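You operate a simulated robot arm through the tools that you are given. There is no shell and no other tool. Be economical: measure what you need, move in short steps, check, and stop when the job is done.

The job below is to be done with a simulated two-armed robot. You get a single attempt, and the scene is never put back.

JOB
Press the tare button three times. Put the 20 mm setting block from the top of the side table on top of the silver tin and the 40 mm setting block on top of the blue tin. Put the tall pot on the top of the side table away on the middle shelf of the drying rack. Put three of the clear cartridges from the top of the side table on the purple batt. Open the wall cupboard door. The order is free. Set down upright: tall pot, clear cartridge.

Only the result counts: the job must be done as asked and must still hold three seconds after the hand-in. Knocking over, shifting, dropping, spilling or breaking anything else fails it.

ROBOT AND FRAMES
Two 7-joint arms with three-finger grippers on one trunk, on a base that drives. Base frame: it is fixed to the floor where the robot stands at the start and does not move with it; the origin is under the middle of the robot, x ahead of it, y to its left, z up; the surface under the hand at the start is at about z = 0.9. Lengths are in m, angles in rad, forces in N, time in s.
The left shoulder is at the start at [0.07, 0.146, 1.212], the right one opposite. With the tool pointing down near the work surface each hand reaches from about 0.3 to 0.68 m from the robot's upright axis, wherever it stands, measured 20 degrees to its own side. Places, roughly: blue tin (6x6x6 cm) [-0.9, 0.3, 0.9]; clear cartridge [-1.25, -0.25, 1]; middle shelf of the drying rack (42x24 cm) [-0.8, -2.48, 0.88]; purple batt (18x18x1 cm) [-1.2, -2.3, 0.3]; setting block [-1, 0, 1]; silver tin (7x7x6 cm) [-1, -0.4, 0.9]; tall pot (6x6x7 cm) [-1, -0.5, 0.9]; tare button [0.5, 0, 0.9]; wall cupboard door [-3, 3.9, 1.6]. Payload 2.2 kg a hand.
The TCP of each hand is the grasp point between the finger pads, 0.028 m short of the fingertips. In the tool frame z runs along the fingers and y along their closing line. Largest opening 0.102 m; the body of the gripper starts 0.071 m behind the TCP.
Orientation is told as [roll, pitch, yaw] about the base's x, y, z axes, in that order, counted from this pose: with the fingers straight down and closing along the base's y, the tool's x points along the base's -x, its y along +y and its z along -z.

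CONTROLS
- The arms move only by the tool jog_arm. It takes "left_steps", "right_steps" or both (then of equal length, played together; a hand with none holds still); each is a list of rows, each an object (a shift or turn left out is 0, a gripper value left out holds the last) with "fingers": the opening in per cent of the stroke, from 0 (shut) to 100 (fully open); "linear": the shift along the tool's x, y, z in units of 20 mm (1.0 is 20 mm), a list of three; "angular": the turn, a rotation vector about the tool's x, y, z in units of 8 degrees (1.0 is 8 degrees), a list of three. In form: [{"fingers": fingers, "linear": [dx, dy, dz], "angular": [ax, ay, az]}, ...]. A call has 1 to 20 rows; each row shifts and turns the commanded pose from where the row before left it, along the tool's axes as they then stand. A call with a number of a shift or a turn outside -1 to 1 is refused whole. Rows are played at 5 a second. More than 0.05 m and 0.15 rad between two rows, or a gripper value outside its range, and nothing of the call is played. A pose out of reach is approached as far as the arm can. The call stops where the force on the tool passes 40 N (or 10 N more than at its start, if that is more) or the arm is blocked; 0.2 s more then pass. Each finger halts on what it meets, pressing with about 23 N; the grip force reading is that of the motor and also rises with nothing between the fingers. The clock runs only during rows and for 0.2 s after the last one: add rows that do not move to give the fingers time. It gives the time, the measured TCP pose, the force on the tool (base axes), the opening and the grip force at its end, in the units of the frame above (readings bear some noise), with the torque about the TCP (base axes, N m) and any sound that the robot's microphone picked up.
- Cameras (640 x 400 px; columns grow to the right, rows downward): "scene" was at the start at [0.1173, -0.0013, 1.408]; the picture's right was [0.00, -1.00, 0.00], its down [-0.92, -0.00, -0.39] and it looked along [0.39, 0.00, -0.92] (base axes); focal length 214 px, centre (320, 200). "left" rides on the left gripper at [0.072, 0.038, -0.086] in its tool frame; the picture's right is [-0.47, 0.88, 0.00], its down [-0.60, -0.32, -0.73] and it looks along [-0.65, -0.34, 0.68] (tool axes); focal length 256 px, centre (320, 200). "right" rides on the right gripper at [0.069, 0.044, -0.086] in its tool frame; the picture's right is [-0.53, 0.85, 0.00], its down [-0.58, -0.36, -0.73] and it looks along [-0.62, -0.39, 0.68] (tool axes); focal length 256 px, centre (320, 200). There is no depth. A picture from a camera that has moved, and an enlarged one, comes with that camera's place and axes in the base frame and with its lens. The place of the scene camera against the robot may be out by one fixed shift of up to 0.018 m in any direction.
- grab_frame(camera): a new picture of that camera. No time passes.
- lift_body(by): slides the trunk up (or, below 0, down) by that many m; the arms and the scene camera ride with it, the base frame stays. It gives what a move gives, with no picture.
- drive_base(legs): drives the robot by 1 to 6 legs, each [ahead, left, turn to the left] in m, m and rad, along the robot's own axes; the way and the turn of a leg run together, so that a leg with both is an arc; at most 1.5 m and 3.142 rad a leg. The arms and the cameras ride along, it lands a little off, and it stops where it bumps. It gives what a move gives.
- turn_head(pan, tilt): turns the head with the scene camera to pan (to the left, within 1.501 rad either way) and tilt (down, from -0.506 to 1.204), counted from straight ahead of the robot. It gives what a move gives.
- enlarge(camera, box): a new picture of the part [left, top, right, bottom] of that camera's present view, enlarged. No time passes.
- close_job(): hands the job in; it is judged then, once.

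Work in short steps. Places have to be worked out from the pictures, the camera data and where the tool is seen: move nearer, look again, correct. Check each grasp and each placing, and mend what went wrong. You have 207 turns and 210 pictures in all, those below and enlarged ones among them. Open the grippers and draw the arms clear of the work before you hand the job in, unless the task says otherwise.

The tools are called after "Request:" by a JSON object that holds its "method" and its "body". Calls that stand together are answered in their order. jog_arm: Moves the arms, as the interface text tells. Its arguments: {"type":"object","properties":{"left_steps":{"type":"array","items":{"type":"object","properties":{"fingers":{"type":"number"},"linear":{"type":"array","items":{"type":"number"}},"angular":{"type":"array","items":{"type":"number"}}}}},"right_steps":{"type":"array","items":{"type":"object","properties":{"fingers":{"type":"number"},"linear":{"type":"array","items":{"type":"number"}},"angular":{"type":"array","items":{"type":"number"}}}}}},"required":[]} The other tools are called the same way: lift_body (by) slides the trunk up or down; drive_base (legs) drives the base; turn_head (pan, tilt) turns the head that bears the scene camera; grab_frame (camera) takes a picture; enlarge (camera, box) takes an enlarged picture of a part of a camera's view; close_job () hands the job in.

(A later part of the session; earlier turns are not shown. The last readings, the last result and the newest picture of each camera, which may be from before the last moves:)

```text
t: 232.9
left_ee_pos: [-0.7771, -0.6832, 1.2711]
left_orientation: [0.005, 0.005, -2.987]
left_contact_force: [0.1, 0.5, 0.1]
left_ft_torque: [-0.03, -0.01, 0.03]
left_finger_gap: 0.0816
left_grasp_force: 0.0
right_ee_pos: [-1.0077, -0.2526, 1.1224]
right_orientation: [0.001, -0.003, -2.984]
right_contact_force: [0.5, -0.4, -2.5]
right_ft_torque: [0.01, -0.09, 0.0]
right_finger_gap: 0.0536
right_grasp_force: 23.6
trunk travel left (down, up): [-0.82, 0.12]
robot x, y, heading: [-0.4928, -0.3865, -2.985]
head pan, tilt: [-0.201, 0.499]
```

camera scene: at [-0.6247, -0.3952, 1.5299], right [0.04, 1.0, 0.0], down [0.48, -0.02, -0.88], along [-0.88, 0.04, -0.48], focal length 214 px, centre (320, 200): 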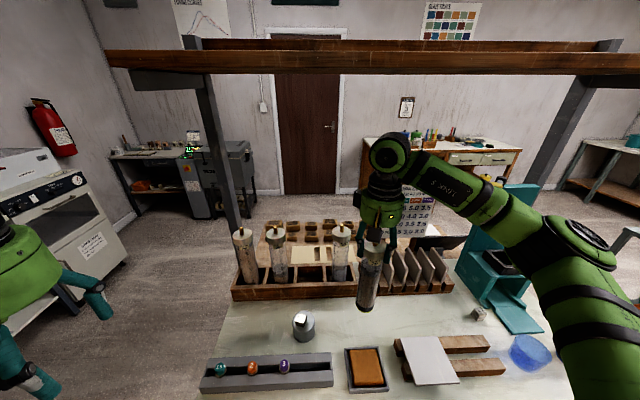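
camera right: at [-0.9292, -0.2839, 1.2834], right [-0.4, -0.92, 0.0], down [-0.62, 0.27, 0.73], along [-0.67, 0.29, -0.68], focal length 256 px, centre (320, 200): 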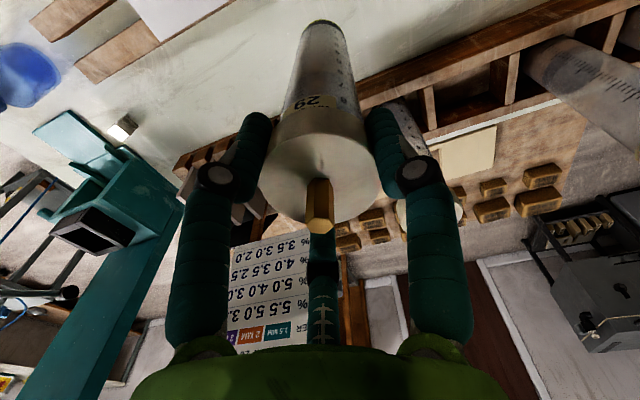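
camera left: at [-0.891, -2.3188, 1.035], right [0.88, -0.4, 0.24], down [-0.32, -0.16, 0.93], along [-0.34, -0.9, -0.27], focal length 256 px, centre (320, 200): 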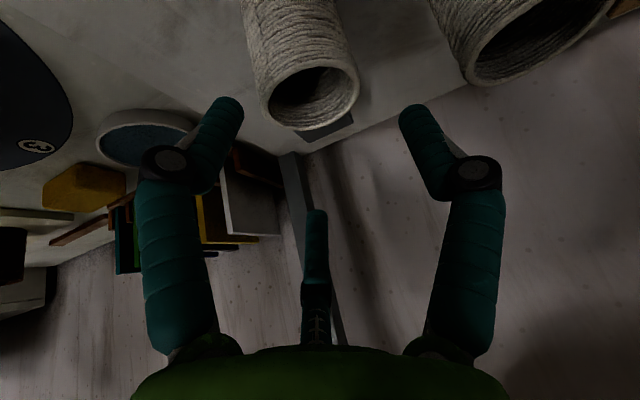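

Contact is starting; one more 1.5 mm, then release and rise.

Request:
{"method": "jog_arm", "body": {"right_steps": [{"linear": [0, 0, 0.08]}, {}, {"fingers": 80}, {}, {}, {"linear": [0, 0, -0.5]}, {"linear": [0, 0, -1]}, {"linear": [0, 0, -1]}, {"linear": [0, 0, -1]}, {"linear": [0, 0, -1]}, {}]}}

Request:
{"method": "grab_frame", "body": {"camera": "right"}}

```text
t: 235.3
left_ee_pos: [-0.7769, -0.6839, 1.2727]
left_orientation: [0.006, 0.006, -2.984]
left_contact_force: [0.0, 0.0, -1.4]
left_ft_torque: [-0.03, -0.02, -0.01]
left_finger_gap: 0.0819
left_grasp_force: 0.1
right_ee_pos: [-1.0091, -0.2543, 1.2079]
right_orientation: [0.002, 0.0, -2.984]
right_contact_force: [0.2, -0.4, 0.1]
right_ft_torque: [0.0, -0.01, 0.0]
right_finger_gap: 0.0815
right_grasp_force: 0.1
trunk travel left (down, up): [-0.82, 0.12]
robot x, y, heading: [-0.4915, -0.3863, -2.983]
head pan, tilt: [-0.201, 0.499]
```

```text
96 pictures are left
camera right: at [-0.9326, -0.2864, 1.2928], right [-0.4, -0.92, 0.0], down [-0.63, 0.27, 0.73], along [-0.67, 0.29, -0.68], focal length 256 px, centre (320, 200)
```

right: 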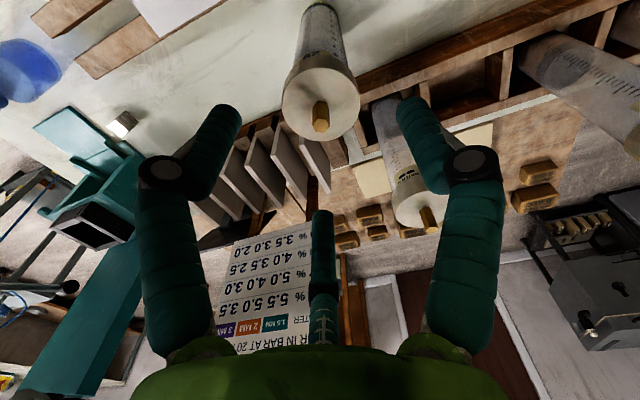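

It stands upright at (-1.008, -0.254). I back the base off 0.25 and turn the right hand to horizontal (fingers pointing forward).

Request:
{"method": "drive_base", "body": {"legs": [[-0.25, 0, 0]]}}

Request:
{"method": "jog_arm", "body": {"right_steps": [{"angular": [0, -0.94, 0]}, {"angular": [0, -0.94, 0]}, {"angular": [0, -0.94, 0]}, {"angular": [0, -0.94, 0]}, {"angular": [0, -0.94, 0]}, {"angular": [0, -0.94, 0]}, {"angular": [0, -0.94, 0]}, {"angular": [0, -0.94, 0]}, {"angular": [0, -0.94, 0]}, {"angular": [0, -0.94, 0]}, {"angular": [0, -0.94, 0]}, {"angular": [0, -0.91, 0]}, {}]}}

Request:
{"method": "grab_frame", "body": {"camera": "right"}}

Request:
{"method": "grab_frame", "body": {"camera": "scene"}}

```text
t: 237.1
left_ee_pos: [-0.5391, -0.6472, 1.2704]
left_orientation: [0.004, 0.01, -2.985]
left_contact_force: [-0.8, 0.9, -0.2]
left_ft_torque: [0.01, 0.0, 0.04]
left_finger_gap: 0.0814
left_grasp_force: 0.0
right_ee_pos: [-0.7702, -0.2171, 1.207]
right_orientation: [0.002, 0.002, -2.984]
right_contact_force: [0.4, 0.5, 0.7]
right_ft_torque: [-0.01, -0.03, -0.06]
right_finger_gap: 0.0814
right_grasp_force: 0.0
trunk travel left (down, up): [-0.82, 0.12]
robot x, y, heading: [-0.2486, -0.3506, -2.983]
head pan, tilt: [-0.201, 0.499]
```

```text
t: 239.9
left_ee_pos: [-0.5359, -0.646, 1.271]
left_orientation: [0.005, 0.007, -2.985]
left_contact_force: [-0.2, 0.4, 0.1]
left_ft_torque: [0.0, 0.04, 0.01]
left_finger_gap: 0.0815
left_grasp_force: 0.1
right_ee_pos: [-0.7871, -0.2211, 1.2078]
right_orientation: [0.005, -1.251, -2.987]
right_contact_force: [0.7, -0.3, 0.5]
right_ft_torque: [0.0, 0.01, -0.04]
right_finger_gap: 0.0814
right_grasp_force: 0.1
right hand out of reach, approached as far as the arm can: row 9, 10, 11, 12
trunk travel left (down, up): [-0.82, 0.12]
robot x, y, heading: [-0.2502, -0.3511, -2.991]
head pan, tilt: [-0.201, 0.499]
```

```text
95 pictures are left
camera right: at [-0.6776, -0.2468, 1.169], right [-0.03, -0.86, 0.51], down [0.45, 0.44, 0.78], along [-0.89, 0.25, 0.37], focal length 256 px, centre (320, 200)
```

right: 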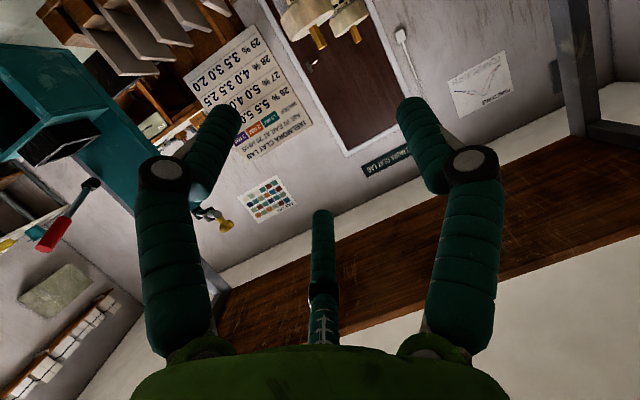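

```text
94 pictures are left
camera scene: at [-0.3837, -0.357, 1.53], right [0.04, 1.0, 0.0], down [0.48, -0.02, -0.88], along [-0.88, 0.04, -0.48], focal length 214 px, centre (320, 200)
```

scene: 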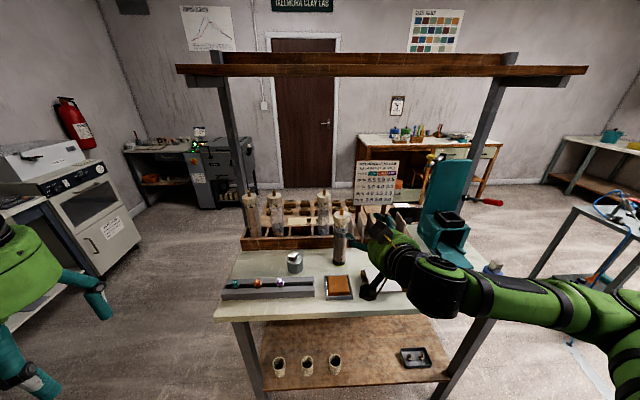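

Pitch reached -72°, limited at this height. I lower the hand 16 cm relative to the shoulder and try for more pitch.

Request:
{"method": "jog_arm", "body": {"right_steps": [{"linear": [0.949, 0, 0.314]}, {"linear": [0.949, 0, 0.314]}, {"linear": [0.949, 0, 0.314]}, {"linear": [0.949, 0, 0.314]}, {"linear": [0.949, 0, 0.314]}, {"linear": [0.949, 0, 0.314]}, {"linear": [0.949, 0, 0.314]}, {"linear": [0.949, 0, 0.314]}, {"angular": [0, -0.6, 0]}, {"angular": [0, -0.6, 0]}, {}]}}

Request:
{"method": "grab_frame", "body": {"camera": "right"}}

```text
t: 242.3
left_ee_pos: [-0.5372, -0.6466, 1.2707]
left_orientation: [0.006, 0.006, -2.982]
left_contact_force: [0.2, 0.1, 0.3]
left_ft_torque: [-0.01, -0.01, 0.02]
left_finger_gap: 0.0817
left_grasp_force: 0.1
right_ee_pos: [-0.7896, -0.2117, 1.1996]
right_orientation: [0.006, -1.242, -2.987]
right_contact_force: [1.1, -0.8, -0.6]
right_ft_torque: [-0.01, -0.01, -0.01]
right_finger_gap: 0.0817
right_grasp_force: 0.0
right hand out of reach, approached as far as the arm can: row 1, 2, 3, 4, 5, 6, 7, 8, 9, 10
trunk travel left (down, up): [-0.82, 0.12]
robot x, y, heading: [-0.2535, -0.3526, -2.981]
head pan, tilt: [-0.201, 0.499]
```

```text
93 pictures are left
camera right: at [-0.6796, -0.2379, 1.1611], right [-0.04, -0.86, 0.51], down [0.44, 0.44, 0.78], along [-0.9, 0.25, 0.36], focal length 256 px, centre (320, 200)
```

right: 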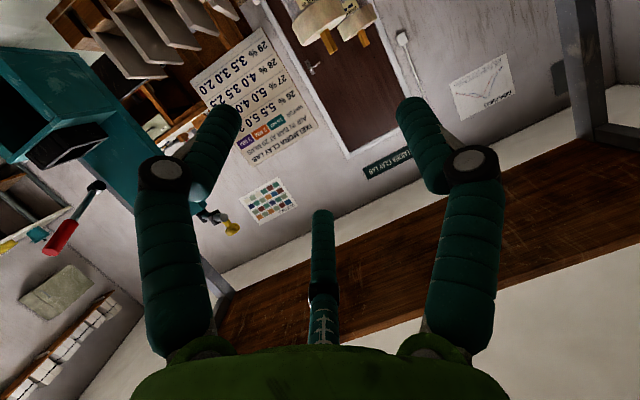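

Likely too close to the body. I extend forward 10 cm first, then try lowering.

Request:
{"method": "jog_arm", "body": {"right_steps": [{"linear": [-0.314, 0, 0.949]}, {"linear": [-0.314, 0, 0.949]}, {"linear": [-0.314, 0, 0.949]}, {"linear": [-0.314, 0, 0.949]}, {"linear": [-0.314, 0, 0.949]}, {"linear": [0.949, 0, 0.314]}, {"linear": [0.949, 0, 0.314]}, {"linear": [0.949, 0, 0.314]}, {"linear": [0.949, 0, 0.314]}, {"linear": [0.949, 0, 0.314]}, {}]}}

```text
t: 244.7
left_ee_pos: [-0.5352, -0.6463, 1.2712]
left_orientation: [0.005, 0.008, -2.984]
left_contact_force: [-0.2, -0.5, 0.7]
left_ft_torque: [-0.01, 0.03, -0.01]
left_finger_gap: 0.0816
left_grasp_force: 0.0
right_ee_pos: [-0.888, -0.2286, 1.1844]
right_orientation: [0.004, -1.239, -2.982]
right_contact_force: [0.3, 0.6, 0.5]
right_ft_torque: [0.0, -0.01, 0.0]
right_finger_gap: 0.0819
right_grasp_force: 0.0
right hand out of reach, approached as far as the arm can: row 6, 7, 8, 9, 10
trunk travel left (down, up): [-0.82, 0.12]
robot x, y, heading: [-0.2559, -0.353, -2.984]
head pan, tilt: [-0.201, 0.499]
```

The wrist limit is relative to shoulder height, so I use the trunk instead: lower it 0.155 to bring the hand to z ≈ 1.03, and check the view.

Request:
{"method": "lift_body", "body": {"by": -0.155}}

Request:
{"method": "grab_frame", "body": {"camera": "right"}}

Request:
{"method": "enlarge", "body": {"camera": "scene", "box": [240, 180, 440, 320]}}

```text
t: 246.4
left_ee_pos: [-0.5372, -0.6472, 1.1165]
left_orientation: [0.005, 0.005, -2.985]
left_contact_force: [0.0, -0.4, -0.7]
left_ft_torque: [0.02, -0.01, 0.02]
left_finger_gap: 0.0816
left_grasp_force: 0.1
right_ee_pos: [-0.889, -0.2285, 1.0292]
right_orientation: [0.005, -1.237, -2.978]
right_contact_force: [-0.3, 0.4, -0.6]
right_ft_torque: [-0.02, 0.0, 0.04]
right_finger_gap: 0.0817
right_grasp_force: 0.1
trunk travel left (down, up): [-0.665, 0.275]
robot x, y, heading: [-0.2543, -0.3468, -2.983]
head pan, tilt: [-0.201, 0.499]
```

```text
92 pictures are left
camera right: at [-0.7777, -0.254, 0.9914], right [-0.03, -0.86, 0.51], down [0.44, 0.44, 0.78], along [-0.9, 0.25, 0.36], focal length 256 px, centre (320, 200)
```

right: 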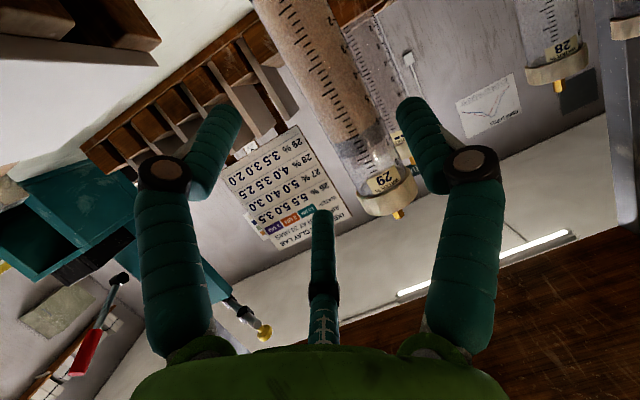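

```text
2.86 times, centred on (340, 250) of scene
camera zoom: at [-0.3835, -0.357, 1.375], right [0.04, 1.0, 0.0], down [0.48, -0.02, -0.88], along [-0.88, 0.04, -0.48], focal length 613 px, centre (263, 57)
```

zoom: 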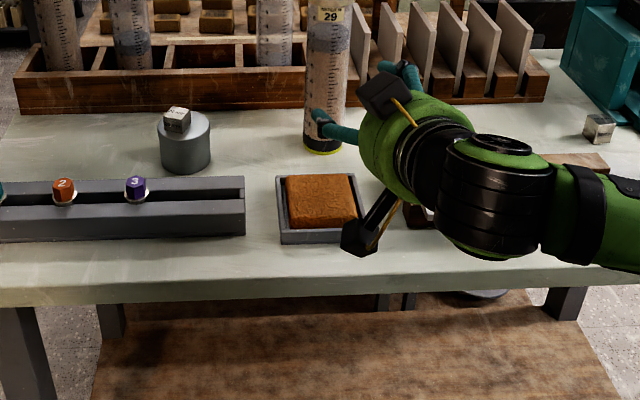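

Tube is straight ahead: 12 cm forward, 6 mm left. I advance to envelop it.

Request:
{"method": "jog_arm", "body": {"right_steps": [{"linear": [-0.327, 0.3, 0.945]}, {"linear": [-0.327, 0, 0.945]}, {"linear": [-0.327, 0, 0.945]}, {"linear": [-0.327, 0, 0.945]}, {}]}}

Request:
{"method": "grab_frame", "body": {"camera": "right"}}

Request:
{"method": "enlarge", "body": {"camera": "scene", "box": [280, 180, 400, 280]}}

```text
t: 247.7
left_ee_pos: [-0.5348, -0.6465, 1.1166]
left_orientation: [0.006, 0.004, -2.983]
left_contact_force: [0.6, 0.7, 0.1]
left_ft_torque: [-0.01, 0.02, 0.0]
left_finger_gap: 0.0815
left_grasp_force: 0.1
right_ee_pos: [-0.9655, -0.2477, 1.0293]
right_orientation: [0.003, -1.238, -2.98]
right_contact_force: [1.1, -0.1, -0.8]
right_ft_torque: [-0.02, 0.01, -0.01]
right_finger_gap: 0.0816
right_grasp_force: 0.0
trunk travel left (down, up): [-0.665, 0.275]
robot x, y, heading: [-0.2513, -0.3486, -2.982]
head pan, tilt: [-0.201, 0.499]
```

```text
90 pictures are left
camera right: at [-0.8553, -0.2732, 0.9908], right [-0.03, -0.86, 0.51], down [0.44, 0.44, 0.78], along [-0.9, 0.25, 0.36], focal length 256 px, centre (320, 200)
```

right: 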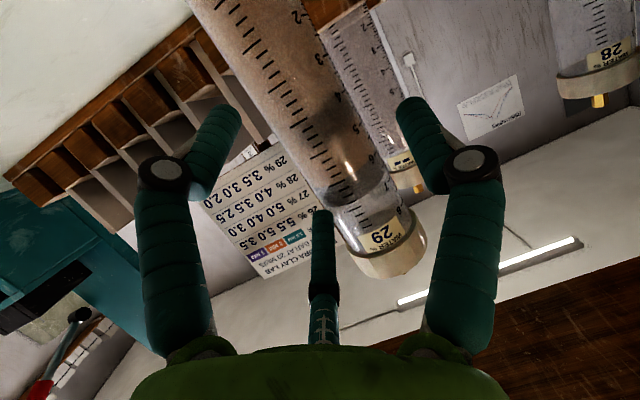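

```text
4.00 times, centred on (340, 230) of scene
camera zoom: at [-0.3831, -0.3566, 1.375], right [0.04, 1.0, 0.0], down [0.48, -0.02, -0.88], along [-0.88, 0.04, -0.48], focal length 858 px, centre (240, 80)
```

zoom: 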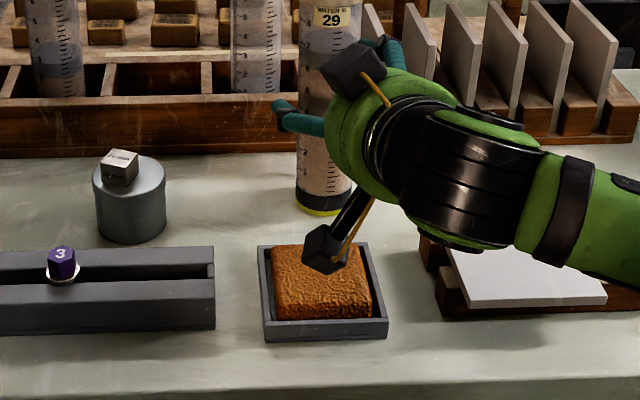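

Aligned. Advance the last 4 cm and close.

Request:
{"method": "jog_arm", "body": {"right_steps": [{"linear": [-0.327, 0, 0.945]}, {"linear": [-0.327, 0, 0.945]}, {"linear": [-0.05, 0, 0.12]}, {}, {"fingers": 0}, {}, {}, {}]}}

Request:
{"method": "grab_frame", "body": {"camera": "right"}}

Request:
{"method": "enlarge", "body": {"camera": "scene", "box": [280, 180, 400, 280]}}

```text
t: 249.4
left_ee_pos: [-0.5361, -0.6468, 1.1164]
left_orientation: [0.006, 0.005, -2.985]
left_contact_force: [-1.2, 0.1, 0.2]
left_ft_torque: [-0.05, 0.02, 0.01]
left_finger_gap: 0.0814
left_grasp_force: 0.1
right_ee_pos: [-1.009, -0.254, 1.0279]
right_orientation: [0.004, -1.237, -2.98]
right_contact_force: [0.8, -0.2, 0.6]
right_ft_torque: [0.0, 0.02, 0.01]
right_finger_gap: 0.002
right_grasp_force: 22.8
trunk travel left (down, up): [-0.665, 0.275]
robot x, y, heading: [-0.2488, -0.3515, -2.986]
head pan, tilt: [-0.201, 0.499]
```

```text
88 pictures are left
camera right: at [-0.8985, -0.2801, 0.9895], right [-0.03, -0.86, 0.51], down [0.44, 0.44, 0.78], along [-0.9, 0.25, 0.36], focal length 256 px, centre (320, 200)
```

right: 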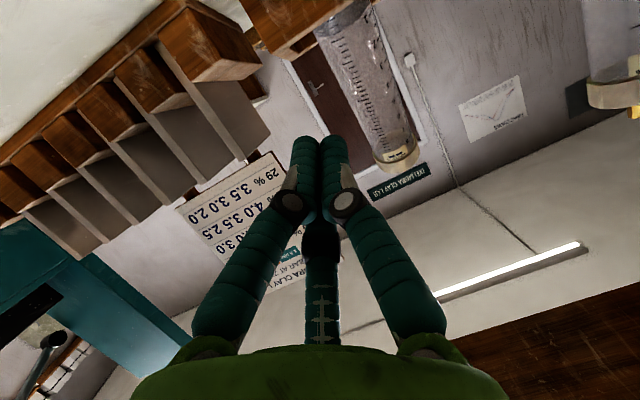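

```text
4.00 times, centred on (340, 230) of scene
camera zoom: at [-0.3836, -0.357, 1.375], right [0.04, 1.0, 0.0], down [0.48, -0.02, -0.88], along [-0.88, 0.04, -0.48], focal length 858 px, centre (240, 80)
```

zoom: 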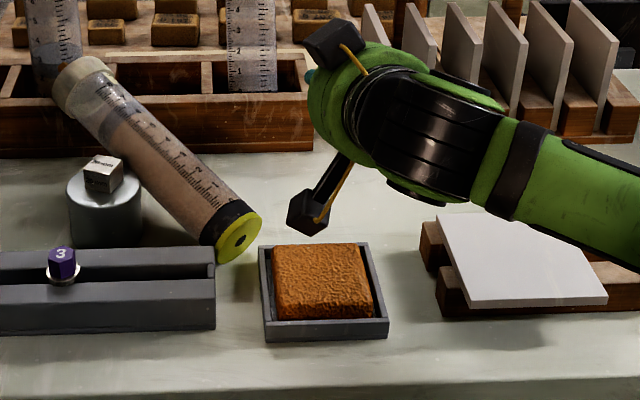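

The tube was tipped over: in a horizontal pose two fingers nearly line up with the tube, so it needs full opening and a 1 cm offset. I back the hand straight out and inspect what happened.

Request:
{"method": "jog_arm", "body": {"right_steps": [{"linear": [0.327, 0, -0.945]}, {"linear": [0.327, 0, -0.945]}, {"linear": [0.327, 0, -0.945]}, {"linear": [0.327, 0, -0.945]}, {"linear": [0.327, 0, -0.945]}, {"linear": [0.327, 0, -0.945]}, {}]}}

Request:
{"method": "drive_base", "body": {"legs": [[-0.1, 0, 0]]}}

Request:
{"method": "enlarge", "body": {"camera": "scene", "box": [220, 170, 420, 300]}}

```text
t: 251.1
left_ee_pos: [-0.5364, -0.6461, 1.1162]
left_orientation: [0.004, 0.006, -2.984]
left_contact_force: [0.4, 1.0, 0.0]
left_ft_torque: [-0.02, -0.02, -0.01]
left_finger_gap: 0.0816
left_grasp_force: 0.1
right_ee_pos: [-0.8895, -0.2341, 1.0297]
right_orientation: [0.002, -1.234, -2.982]
right_contact_force: [-0.6, -0.3, -0.3]
right_ft_torque: [-0.04, 0.02, -0.02]
right_finger_gap: 0.0022
right_grasp_force: 22.8
trunk travel left (down, up): [-0.665, 0.275]
robot x, y, heading: [-0.2529, -0.3479, -2.986]
head pan, tilt: [-0.201, 0.499]
```

```text
t: 252.2
left_ee_pos: [-0.4388, -0.6321, 1.1154]
left_orientation: [0.005, 0.007, -2.979]
left_contact_force: [-0.6, 0.5, -0.1]
left_ft_torque: [0.05, -0.02, 0.02]
left_finger_gap: 0.0813
left_grasp_force: 0.0
right_ee_pos: [-0.7928, -0.2212, 1.0289]
right_orientation: [0.003, -1.234, -2.978]
right_contact_force: [0.0, -0.1, -0.7]
right_ft_torque: [0.01, 0.01, 0.01]
right_finger_gap: 0.0023
right_grasp_force: 23.0
trunk travel left (down, up): [-0.665, 0.275]
robot x, y, heading: [-0.1545, -0.3378, -2.982]
head pan, tilt: [-0.201, 0.499]
```

```text
3.08 times, centred on (320, 235) of scene
camera zoom: at [-0.2864, -0.342, 1.3748], right [0.04, 1.0, 0.0], down [0.48, -0.02, -0.88], along [-0.88, 0.04, -0.48], focal length 660 px, centre (320, 92)
```

zoom: 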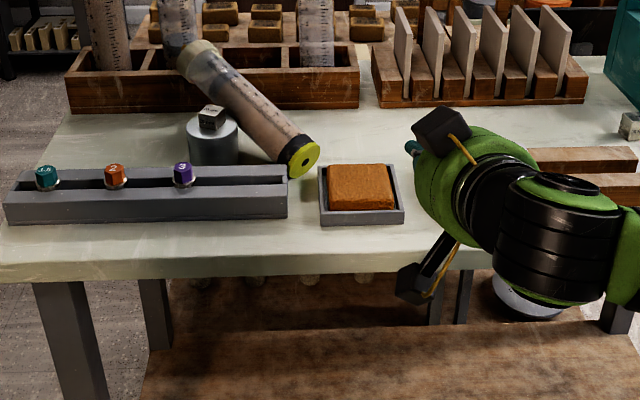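

The cartridge lies slanted between the table and the rack, resting against the silver tin (which slid ~3 cm, block still on it). I'll grip it from above with the tool aligned to its axis, then tilt the hand so it stands upright. First restore the hand to vertical, raise, and reposition the base.

Request:
{"method": "jog_arm", "body": {"right_steps": [{"angular": [0, 0.9, 0], "fingers": 100}, {"angular": [0, 0.9, 0]}, {"angular": [0, 0.9, 0]}, {"angular": [0, 0.9, 0]}, {"angular": [0, 0.9, 0]}, {"angular": [0, 0.9, 0]}, {"angular": [0, 0.9, 0]}, {"angular": [0, 0.9, 0]}, {"angular": [0, 0.9, 0]}, {"angular": [0, 0.74, 0]}, {"linear": [0, 0, -1]}, {"linear": [0, 0, -1]}, {"linear": [0, 0, -1]}, {"linear": [0, 0, -1]}, {"linear": [0, 0, -1]}, {"linear": [0, 0, -1]}, {}]}}

Request:
{"method": "drive_base", "body": {"legs": [[0, 0, 0.38], [0.26, -0.185, 0]]}}

Request:
{"method": "grab_frame", "body": {"camera": "right"}}

Request:
{"method": "grab_frame", "body": {"camera": "scene"}}

```text
t: 255.8
left_ee_pos: [-0.437, -0.6322, 1.1166]
left_orientation: [0.004, 0.006, -2.981]
left_contact_force: [-0.6, 0.0, 0.3]
left_ft_torque: [-0.02, 0.01, 0.03]
left_finger_gap: 0.0815
left_grasp_force: 0.1
right_ee_pos: [-0.7843, -0.2213, 1.1468]
right_orientation: [-0.001, -0.003, -2.975]
right_contact_force: [-0.9, -0.3, 0.5]
right_ft_torque: [-0.01, -0.01, 0.01]
right_finger_gap: 0.102
right_grasp_force: 0.1
right hand out of reach, approached as far as the arm can: row 16
trunk travel left (down, up): [-0.665, 0.275]
robot x, y, heading: [-0.1521, -0.3365, -2.981]
head pan, tilt: [-0.201, 0.499]
```

```text
t: 259.1
left_ee_pos: [-0.6194, -0.6847, 1.1164]
left_orientation: [0.007, 0.005, -2.605]
left_contact_force: [0.9, 0.4, -0.5]
left_ft_torque: [-0.01, -0.03, -0.01]
left_finger_gap: 0.0814
left_grasp_force: 0.0
right_ee_pos: [-1.0927, -0.4308, 1.1477]
right_orientation: [0.0, -0.003, -2.596]
right_contact_force: [0.3, -0.1, -0.3]
right_ft_torque: [0.0, 0.01, -0.08]
right_finger_gap: 0.1017
right_grasp_force: 0.1
trunk travel left (down, up): [-0.665, 0.275]
robot x, y, heading: [-0.4629, -0.3048, -2.607]
head pan, tilt: [-0.201, 0.499]
```

```text
85 pictures are left
camera right: at [-1.01, -0.4327, 1.2328], right [-0.02, -1.0, 0.0], down [-0.68, 0.02, 0.73], along [-0.73, 0.01, -0.68], focal length 256 px, centre (320, 200)
```

right: 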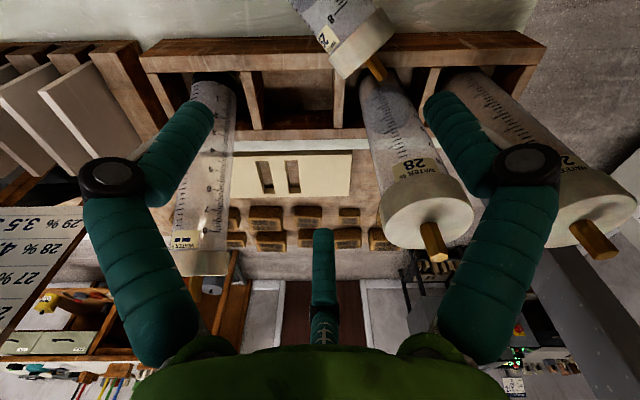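

```text
84 pictures are left
camera scene: at [-0.5841, -0.3633, 1.3751], right [-0.33, 0.94, 0.0], down [0.45, 0.16, -0.88], along [-0.83, -0.29, -0.48], focal length 214 px, centre (320, 200)
```

scene: 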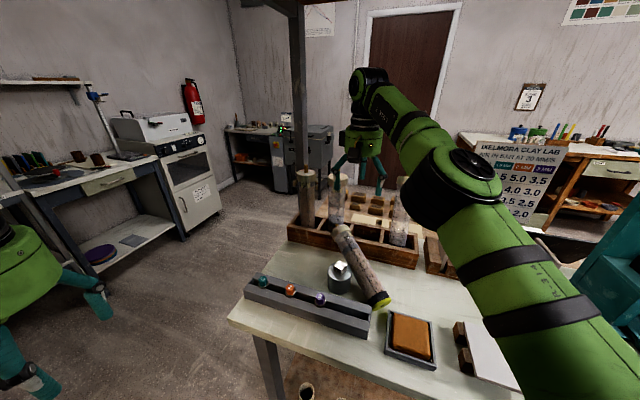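

I retract 8 cm away from the standing cartridges, align the yaw with the lying cartridge, and look.

Request:
{"method": "jog_arm", "body": {"right_steps": [{"linear": [1, 0, 0]}, {"linear": [1, 0, 0]}, {"linear": [1, 0, 0]}, {"linear": [1, 0, 0]}, {"angular": [0, 0, -0.82]}, {"angular": [0, 0, -0.82]}, {}]}}

Request:
{"method": "grab_frame", "body": {"camera": "right"}}

Request:
{"method": "enlarge", "body": {"camera": "scene", "box": [260, 180, 420, 320]}}

```text
t: 260.7
left_ee_pos: [-0.621, -0.6842, 1.1169]
left_orientation: [0.006, 0.007, -2.606]
left_contact_force: [0.9, 0.7, 0.3]
left_ft_torque: [0.0, 0.03, 0.02]
left_finger_gap: 0.0816
left_grasp_force: 0.1
right_ee_pos: [-1.0252, -0.391, 1.1476]
right_orientation: [0.0, -0.003, -2.369]
right_contact_force: [0.2, 0.6, -0.3]
right_ft_torque: [0.0, -0.01, -0.01]
right_finger_gap: 0.102
right_grasp_force: 0.1
trunk travel left (down, up): [-0.665, 0.275]
robot x, y, heading: [-0.4667, -0.3064, -2.606]
head pan, tilt: [-0.201, 0.499]
```

```text
83 pictures are left
camera right: at [-0.944, -0.373, 1.2318], right [0.21, -0.98, 0.0], down [-0.67, -0.14, 0.73], along [-0.72, -0.15, -0.68], focal length 256 px, centre (320, 200)
```

right: 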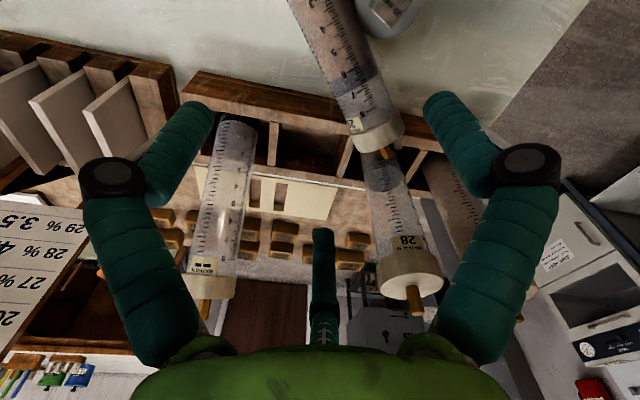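

```text
2.86 times, centred on (340, 250) of scene
camera zoom: at [-0.5851, -0.3629, 1.375], right [-0.33, 0.94, 0.0], down [0.45, 0.16, -0.88], along [-0.83, -0.29, -0.48], focal length 613 px, centre (263, 57)
```

zoom: 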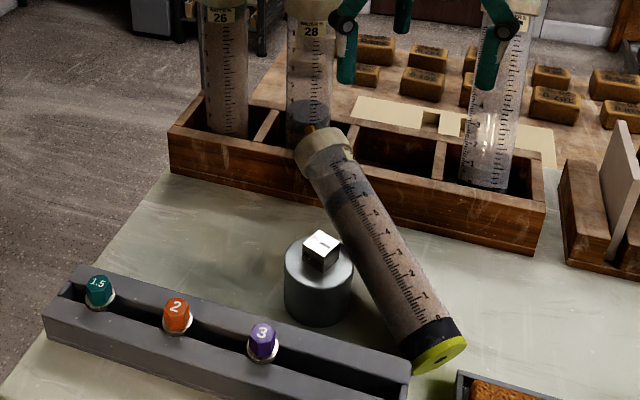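

Axis of the lying cartridge: from (-0.94, -0.333) to the cap at (-1.081, -0.468), sloping up 18°. I grip it at about (-1.05, -0.437), keeping the single finger clear of the tin. Go over it and halfway down, then check.

Request:
{"method": "jog_arm", "body": {"right_steps": [{"fingers": 85, "linear": [-0.81, 0.05, 0]}, {"linear": [-0.81, 0.05, 0]}, {"linear": [-0.81, 0.05, 0]}, {"linear": [0, 0, 1]}, {"linear": [0, 0, 1]}, {"linear": [0, 0, 1]}, {"linear": [0, 0, 1]}, {"linear": [0, 0, 1]}, {}]}}

Request:
{"method": "grab_frame", "body": {"camera": "right"}}

Request:
{"method": "enlarge", "body": {"camera": "scene", "box": [260, 160, 420, 300]}}

```text
t: 262.7
left_ee_pos: [-0.6197, -0.6853, 1.1156]
left_orientation: [0.006, 0.007, -2.606]
left_contact_force: [0.2, 0.7, 0.5]
left_ft_torque: [-0.01, -0.01, -0.02]
left_finger_gap: 0.0817
left_grasp_force: 0.0
right_ee_pos: [-1.0583, -0.4238, 1.0461]
right_orientation: [0.0, -0.002, -2.368]
right_contact_force: [-0.5, 0.4, -0.2]
right_ft_torque: [0.0, -0.02, -0.01]
right_finger_gap: 0.0867
right_grasp_force: 0.1
trunk travel left (down, up): [-0.665, 0.275]
robot x, y, heading: [-0.4659, -0.3066, -2.604]
head pan, tilt: [-0.201, 0.499]
```

```text
81 pictures are left
camera right: at [-0.9779, -0.4067, 1.1315], right [0.21, -0.98, 0.0], down [-0.67, -0.14, 0.73], along [-0.72, -0.15, -0.68], focal length 256 px, centre (320, 200)
```

right: 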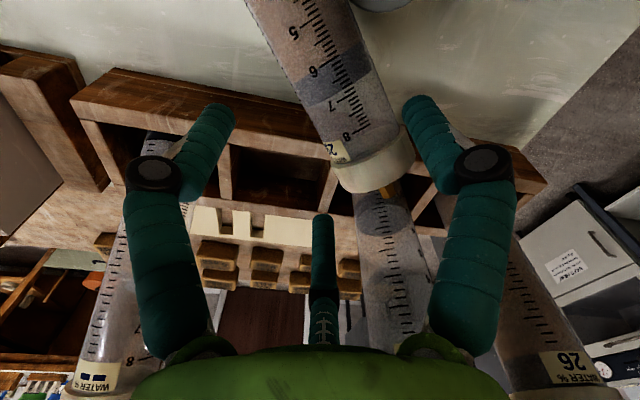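

```text
2.86 times, centred on (340, 230) of scene
camera zoom: at [-0.585, -0.3634, 1.375], right [-0.33, 0.94, 0.0], down [0.45, 0.16, -0.88], along [-0.83, -0.29, -0.48], focal length 613 px, centre (263, 114)
```

zoom: 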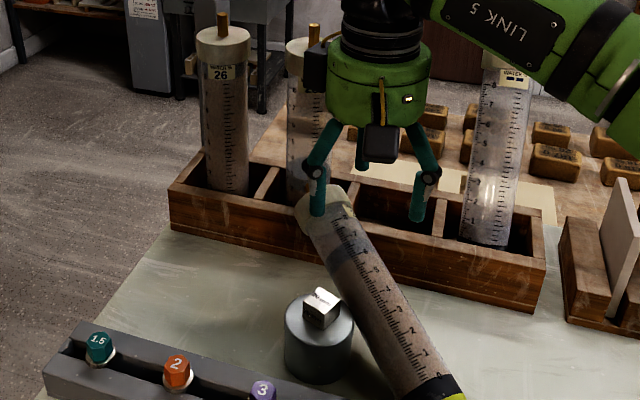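

Alignment is good. I shift back 5 mm and descend to z ≈ 0.987, then check.

Request:
{"method": "jog_arm", "body": {"right_steps": [{"linear": [0.25, 0, 0]}, {"linear": [0, 0, 0.8]}, {"linear": [0, 0, 0.8]}, {"linear": [0, 0, 0.8]}, {"linear": [0, 0, 0.55]}, {}]}}

Request:
{"method": "grab_frame", "body": {"camera": "right"}}

Request:
{"method": "enlarge", "body": {"camera": "scene", "box": [260, 160, 420, 300]}}

```text
t: 264.1
left_ee_pos: [-0.6213, -0.6849, 1.1173]
left_orientation: [0.005, 0.006, -2.606]
left_contact_force: [-0.4, 0.5, 0.0]
left_ft_torque: [0.0, 0.03, -0.02]
left_finger_gap: 0.0815
left_grasp_force: 0.1
right_ee_pos: [-1.0557, -0.4231, 0.988]
right_orientation: [-0.001, -0.005, -2.368]
right_contact_force: [0.6, 0.5, -0.6]
right_ft_torque: [-0.05, 0.0, 0.05]
right_finger_gap: 0.0865
right_grasp_force: 0.1
trunk travel left (down, up): [-0.665, 0.275]
robot x, y, heading: [-0.4693, -0.302, -2.605]
head pan, tilt: [-0.201, 0.499]
```

```text
79 pictures are left
camera right: at [-0.9738, -0.4051, 1.0727], right [0.21, -0.98, 0.0], down [-0.67, -0.14, 0.73], along [-0.72, -0.15, -0.68], focal length 256 px, centre (320, 200)
```

right: 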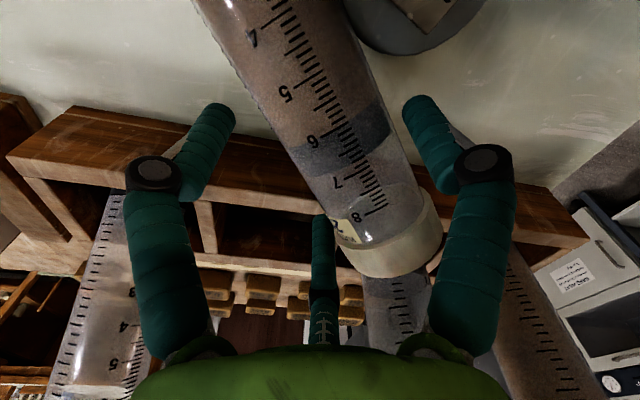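

```text
2.86 times, centred on (340, 230) of scene
camera zoom: at [-0.5852, -0.3631, 1.375], right [-0.33, 0.94, 0.0], down [0.45, 0.16, -0.88], along [-0.83, -0.29, -0.48], focal length 613 px, centre (263, 114)
```

zoom: 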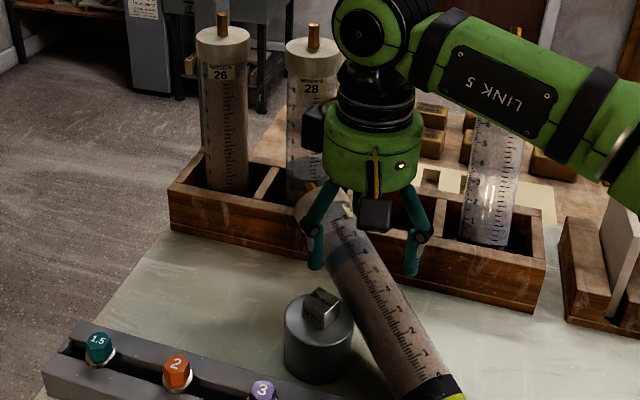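

In position: fingers straddle the tube, clear of the tin. Close.

Request:
{"method": "jog_arm", "body": {"right_steps": [{"fingers": 0}, {}, {}, {}]}}

Request:
{"method": "grab_frame", "body": {"camera": "right"}}

Request:
{"method": "enlarge", "body": {"camera": "scene", "box": [260, 160, 420, 300]}}

```text
t: 265.1
left_ee_pos: [-0.6188, -0.6853, 1.1162]
left_orientation: [0.006, 0.004, -2.607]
left_contact_force: [-0.3, 0.0, -0.4]
left_ft_torque: [0.05, -0.01, 0.01]
left_finger_gap: 0.0814
left_grasp_force: 0.1
right_ee_pos: [-1.0538, -0.4236, 0.9899]
right_orientation: [0.002, -0.005, -2.367]
right_contact_force: [-0.7, -0.2, 7.9]
right_ft_torque: [0.33, -0.23, 0.42]
right_finger_gap: 0.0693
right_grasp_force: 23.2
trunk travel left (down, up): [-0.665, 0.275]
robot x, y, heading: [-0.4646, -0.3058, -2.609]
head pan, tilt: [-0.201, 0.499]
```

```text
77 pictures are left
camera right: at [-0.9729, -0.4052, 1.0739], right [0.21, -0.98, 0.0], down [-0.66, -0.14, 0.73], along [-0.72, -0.15, -0.68], focal length 256 px, centre (320, 200)
```

right: 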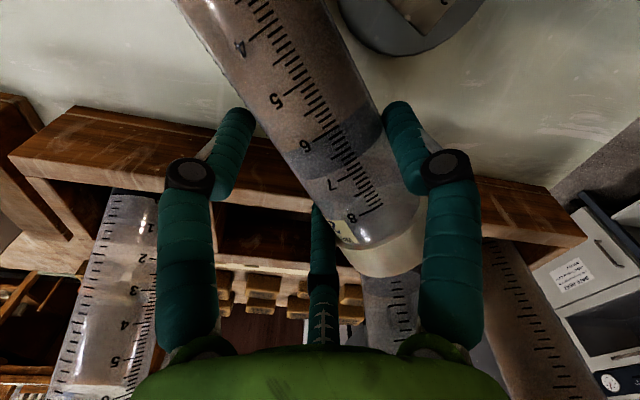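

```text
2.86 times, centred on (340, 230) of scene
camera zoom: at [-0.5839, -0.3632, 1.3752], right [-0.33, 0.94, 0.0], down [0.45, 0.16, -0.88], along [-0.83, -0.29, -0.48], focal length 613 px, centre (263, 114)
```

zoom: 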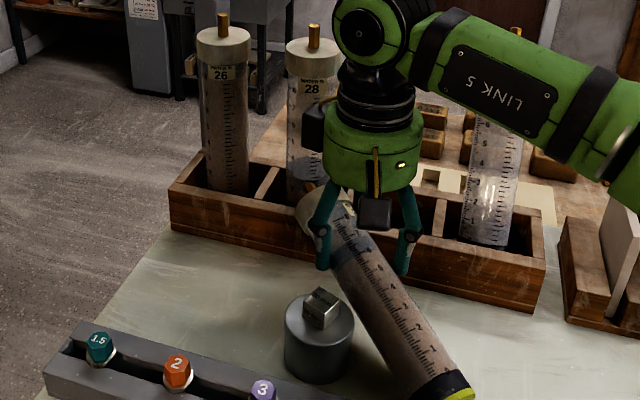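

The upper finger is catching on the cap, so the grip is skewed. I reopen, shift 13 mm back along the tube, and close again.

Request:
{"method": "jog_arm", "body": {"right_steps": [{"fingers": 85}, {}, {}, {"linear": [0.65, 0, 0]}, {}]}}

Request:
{"method": "grab_frame", "body": {"camera": "right"}}

```text
t: 266.3
left_ee_pos: [-0.6208, -0.6849, 1.115]
left_orientation: [0.004, 0.007, -2.606]
left_contact_force: [-0.5, 0.3, 0.4]
left_ft_torque: [0.02, 0.01, 0.01]
left_finger_gap: 0.0817
left_grasp_force: 0.1
right_ee_pos: [-1.0459, -0.4149, 0.989]
right_orientation: [-0.001, -0.001, -2.368]
right_contact_force: [0.1, -0.1, -0.5]
right_ft_torque: [0.01, 0.01, 0.01]
right_finger_gap: 0.0867
right_grasp_force: 0.0
trunk travel left (down, up): [-0.665, 0.275]
robot x, y, heading: [-0.4668, -0.3062, -2.602]
head pan, tilt: [-0.201, 0.499]
```

```text
75 pictures are left
camera right: at [-0.9649, -0.3965, 1.0729], right [0.21, -0.98, 0.0], down [-0.67, -0.14, 0.73], along [-0.72, -0.15, -0.68], focal length 256 px, centre (320, 200)
```

right: 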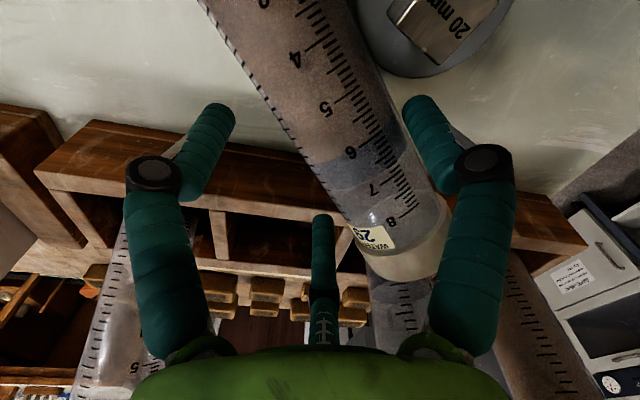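

Request:
{"method": "jog_arm", "body": {"right_steps": [{"fingers": 0}, {}, {}, {}]}}

Request:
{"method": "grab_frame", "body": {"camera": "right"}}

```text
t: 267.3
left_ee_pos: [-0.6181, -0.6855, 1.1168]
left_orientation: [0.005, 0.005, -2.607]
left_contact_force: [0.1, -1.0, -0.1]
left_ft_torque: [0.01, -0.01, -0.03]
left_finger_gap: 0.0816
left_grasp_force: 0.1
right_ee_pos: [-1.0443, -0.4141, 0.9905]
right_orientation: [-0.001, -0.006, -2.369]
right_contact_force: [0.1, -2.8, 11.1]
right_ft_torque: [0.22, -0.35, 0.09]
right_finger_gap: 0.068
right_grasp_force: 22.8
trunk travel left (down, up): [-0.665, 0.275]
robot x, y, heading: [-0.4672, -0.3044, -2.61]
head pan, tilt: [-0.201, 0.499]
```

```text
74 pictures are left
camera right: at [-0.9635, -0.397, 1.0744], right [0.21, -0.98, 0.0], down [-0.66, -0.14, 0.73], along [-0.72, -0.15, -0.68], focal length 256 px, centre (320, 200)
```

right: 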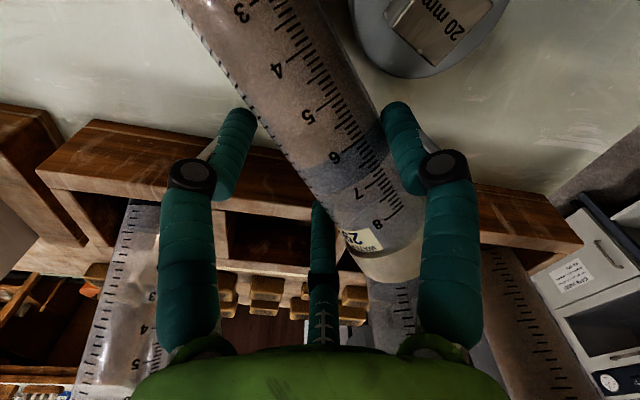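

Grip is high on the tube at one finger. I reopen, tilt the tool 9° to better match the slope, lower 12 mm and close again.

Request:
{"method": "jog_arm", "body": {"right_steps": [{"fingers": 85}, {}, {}, {"angular": [0, -1, 0]}, {"linear": [0, 0, 0.3], "angular": [0, -0.12, 0]}, {"linear": [0, 0, 0.3]}, {}, {"fingers": 0}, {}, {}, {}]}}

Request:
{"method": "grab_frame", "body": {"camera": "right"}}

Request:
{"method": "enlarge", "body": {"camera": "scene", "box": [260, 160, 420, 300]}}

```text
t: 269.7
left_ee_pos: [-0.6183, -0.6843, 1.1163]
left_orientation: [0.003, 0.005, -2.606]
left_contact_force: [0.0, 0.1, 0.1]
left_ft_torque: [0.01, 0.02, 0.01]
left_finger_gap: 0.0816
left_grasp_force: 0.1
right_ee_pos: [-1.0446, -0.4164, 0.9775]
right_orientation: [0.001, -0.163, -2.368]
right_contact_force: [2.1, -1.1, 10.6]
right_ft_torque: [-0.02, -0.03, 0.43]
right_finger_gap: 0.0698
right_grasp_force: 23.5
trunk travel left (down, up): [-0.665, 0.275]
robot x, y, heading: [-0.4661, -0.3044, -2.604]
head pan, tilt: [-0.201, 0.499]
```

```text
73 pictures are left
camera right: at [-0.955, -0.3889, 1.0503], right [0.21, -0.97, 0.09], down [-0.58, -0.05, 0.82], along [-0.79, -0.22, -0.57], focal length 256 px, centre (320, 200)
```

right: 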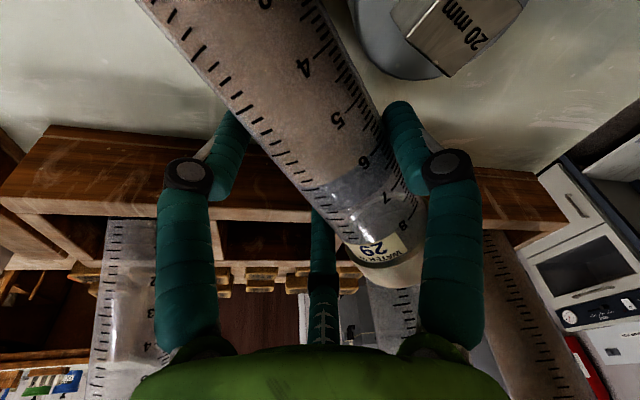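

```text
2.86 times, centred on (340, 230) of scene
camera zoom: at [-0.5829, -0.3633, 1.3753], right [-0.33, 0.94, 0.0], down [0.45, 0.16, -0.88], along [-0.83, -0.29, -0.48], focal length 613 px, centre (263, 114)
```

zoom: 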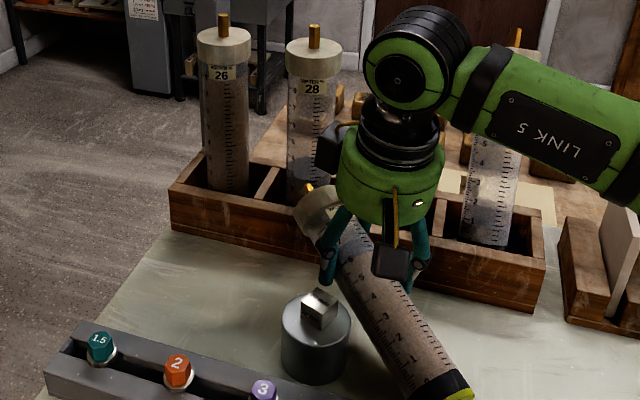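

Now all three fingers bear on the tube. I lift 4 cm and check.

Request:
{"method": "jog_arm", "body": {"right_steps": [{"linear": [-0.08, 0, -0.5]}, {"linear": [-0.08, 0, -0.5]}, {"linear": [-0.16, 0, -0.98]}, {}, {}]}}

Request:
{"method": "grab_frame", "body": {"camera": "right"}}

Request:
{"method": "enlarge", "body": {"camera": "scene", "box": [260, 160, 420, 300]}}

```text
t: 270.9
left_ee_pos: [-0.6224, -0.6849, 1.116]
left_orientation: [0.006, 0.007, -2.607]
left_contact_force: [0.2, 0.4, 0.2]
left_ft_torque: [0.0, -0.02, -0.01]
left_finger_gap: 0.0815
left_grasp_force: 0.1
right_ee_pos: [-1.0477, -0.4166, 1.0167]
right_orientation: [0.0, -0.158, -2.369]
right_contact_force: [0.2, 0.3, -4.4]
right_ft_torque: [-0.08, 0.13, -0.01]
right_finger_gap: 0.0688
right_grasp_force: 23.1
trunk travel left (down, up): [-0.665, 0.275]
robot x, y, heading: [-0.4635, -0.3032, -2.612]
head pan, tilt: [-0.201, 0.499]
```

```text
71 pictures are left
camera right: at [-0.9586, -0.3897, 1.0895], right [0.21, -0.97, 0.08], down [-0.58, -0.06, 0.81], along [-0.79, -0.22, -0.58], focal length 256 px, centre (320, 200)
```

right: 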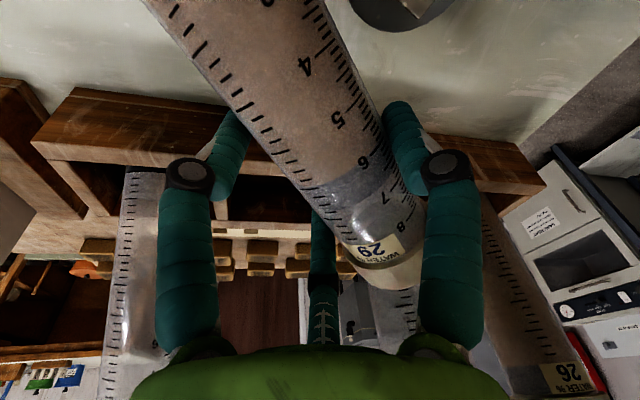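

```text
2.86 times, centred on (340, 230) of scene
camera zoom: at [-0.5858, -0.3633, 1.3749], right [-0.33, 0.94, 0.0], down [0.45, 0.16, -0.88], along [-0.83, -0.29, -0.48], focal length 613 px, centre (263, 114)
```

zoom: 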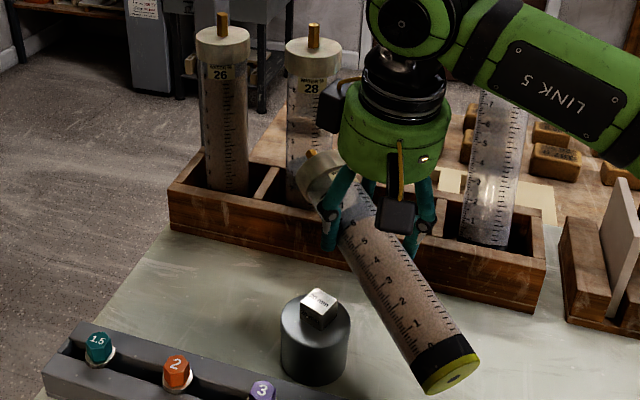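

Held firmly and lifted. I raise a little, back away from the rack, and raise further.

Request:
{"method": "jog_arm", "body": {"right_steps": [{"linear": [-0.157, 0, -0.987]}, {"linear": [-0.08, 0, -0.49]}, {"linear": [0.987, 0, -0.157]}, {"linear": [0.987, 0, -0.157]}, {"linear": [0.987, 0, -0.157]}, {"linear": [0.987, 0, -0.157]}, {"linear": [0.8, 0, -0.9]}, {"linear": [0.8, 0, -0.9]}, {"linear": [0.8, 0, -0.9]}, {"linear": [-0.157, 0, -0.987]}, {}]}}

Request:
{"method": "drive_base", "body": {"legs": [[-0.2, 0, 0]]}}

Request:
{"method": "grab_frame", "body": {"camera": "scene"}}

```text
t: 273.3
left_ee_pos: [-0.621, -0.6851, 1.1186]
left_orientation: [0.004, 0.007, -2.606]
left_contact_force: [0.8, -1.8, 0.4]
left_ft_torque: [0.03, -0.02, 0.02]
left_finger_gap: 0.0817
left_grasp_force: 0.1
right_ee_pos: [-0.9504, -0.3196, 1.1105]
right_orientation: [0.002, -0.159, -2.368]
right_contact_force: [0.8, -0.5, -4.0]
right_ft_torque: [-0.07, 0.16, 0.01]
right_finger_gap: 0.0691
right_grasp_force: 23.1
trunk travel left (down, up): [-0.665, 0.275]
robot x, y, heading: [-0.4639, -0.3034, -2.604]
head pan, tilt: [-0.201, 0.499]
```

```text
t: 274.9
left_ee_pos: [-0.4485, -0.5824, 1.1157]
left_orientation: [0.006, 0.009, -2.609]
left_contact_force: [0.0, 0.0, 0.9]
left_ft_torque: [-0.02, 0.0, 0.01]
left_finger_gap: 0.0817
left_grasp_force: 0.1
right_ee_pos: [-0.7768, -0.2143, 1.1095]
right_orientation: [0.002, -0.157, -2.374]
right_contact_force: [-0.7, -0.3, -4.5]
right_ft_torque: [-0.05, 0.11, 0.01]
right_finger_gap: 0.0692
right_grasp_force: 23.2
trunk travel left (down, up): [-0.665, 0.275]
robot x, y, heading: [-0.2911, -0.2037, -2.607]
head pan, tilt: [-0.201, 0.499]
```

```text
69 pictures are left
camera scene: at [-0.4124, -0.2599, 1.3747], right [-0.33, 0.95, 0.0], down [0.45, 0.16, -0.88], along [-0.83, -0.29, -0.48], focal length 214 px, centre (320, 200)
```

scene: 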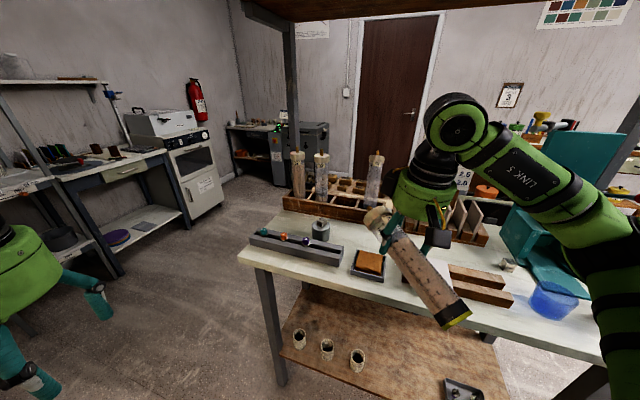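

I raise the trunk 0.15 and pitch the hand so the cartridge becomes upright.

Request:
{"method": "lift_body", "body": {"by": 0.15}}

Request:
{"method": "jog_arm", "body": {"right_steps": [{"angular": [0, -0.98, 0]}, {"angular": [0, -0.98, 0]}, {"angular": [0, -0.98, 0]}, {"angular": [0, -0.98, 0]}, {"angular": [0, -0.98, 0]}, {"angular": [0, -0.98, 0]}, {"angular": [0, -0.98, 0]}, {"angular": [0, -0.98, 0]}, {"angular": [0, -0.98, 0]}, {}]}}

Request:
{"method": "grab_frame", "body": {"camera": "scene"}}

```text
t: 276.6
left_ee_pos: [-0.4485, -0.5819, 1.2661]
left_orientation: [0.006, 0.007, -2.61]
left_contact_force: [0.4, 0.4, -0.9]
left_ft_torque: [0.0, -0.01, 0.0]
left_finger_gap: 0.0816
left_grasp_force: 0.1
right_ee_pos: [-0.7751, -0.2144, 1.2594]
right_orientation: [0.0, -0.158, -2.374]
right_contact_force: [0.0, 0.6, -5.4]
right_ft_torque: [-0.1, 0.16, 0.0]
right_finger_gap: 0.0691
right_grasp_force: 22.7
trunk travel left (down, up): [-0.815, 0.125]
robot x, y, heading: [-0.2893, -0.2035, -2.612]
head pan, tilt: [-0.201, 0.499]
```

```text
t: 278.8
left_ee_pos: [-0.4478, -0.5817, 1.2664]
left_orientation: [0.005, 0.007, -2.61]
left_contact_force: [0.2, -0.7, -0.2]
left_ft_torque: [0.03, -0.02, 0.01]
left_finger_gap: 0.0816
left_grasp_force: 0.1
right_ee_pos: [-0.8398, -0.2232, 1.2854]
right_orientation: [0.013, -1.39, -2.384]
right_contact_force: [-0.8, -0.9, -4.6]
right_ft_torque: [0.11, 0.01, -0.01]
right_finger_gap: 0.0691
right_grasp_force: 23.0
right hand out of reach, approached as far as the arm can: row 6, 7, 8, 9
trunk travel left (down, up): [-0.815, 0.125]
robot x, y, heading: [-0.2917, -0.2047, -2.612]
head pan, tilt: [-0.201, 0.499]
```

```text
68 pictures are left
camera scene: at [-0.4115, -0.2596, 1.5249], right [-0.33, 0.95, 0.0], down [0.45, 0.16, -0.88], along [-0.83, -0.29, -0.48], focal length 214 px, centre (320, 200)
```

scene: 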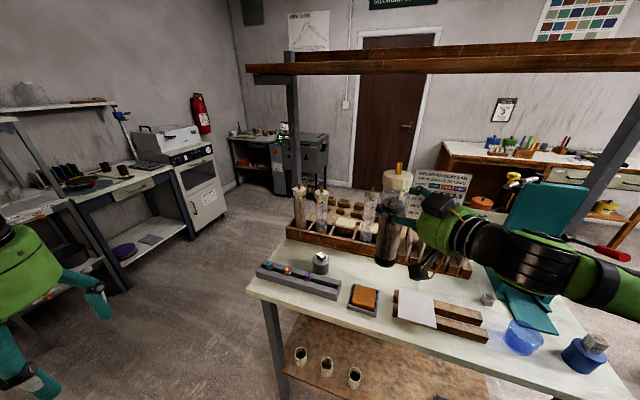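

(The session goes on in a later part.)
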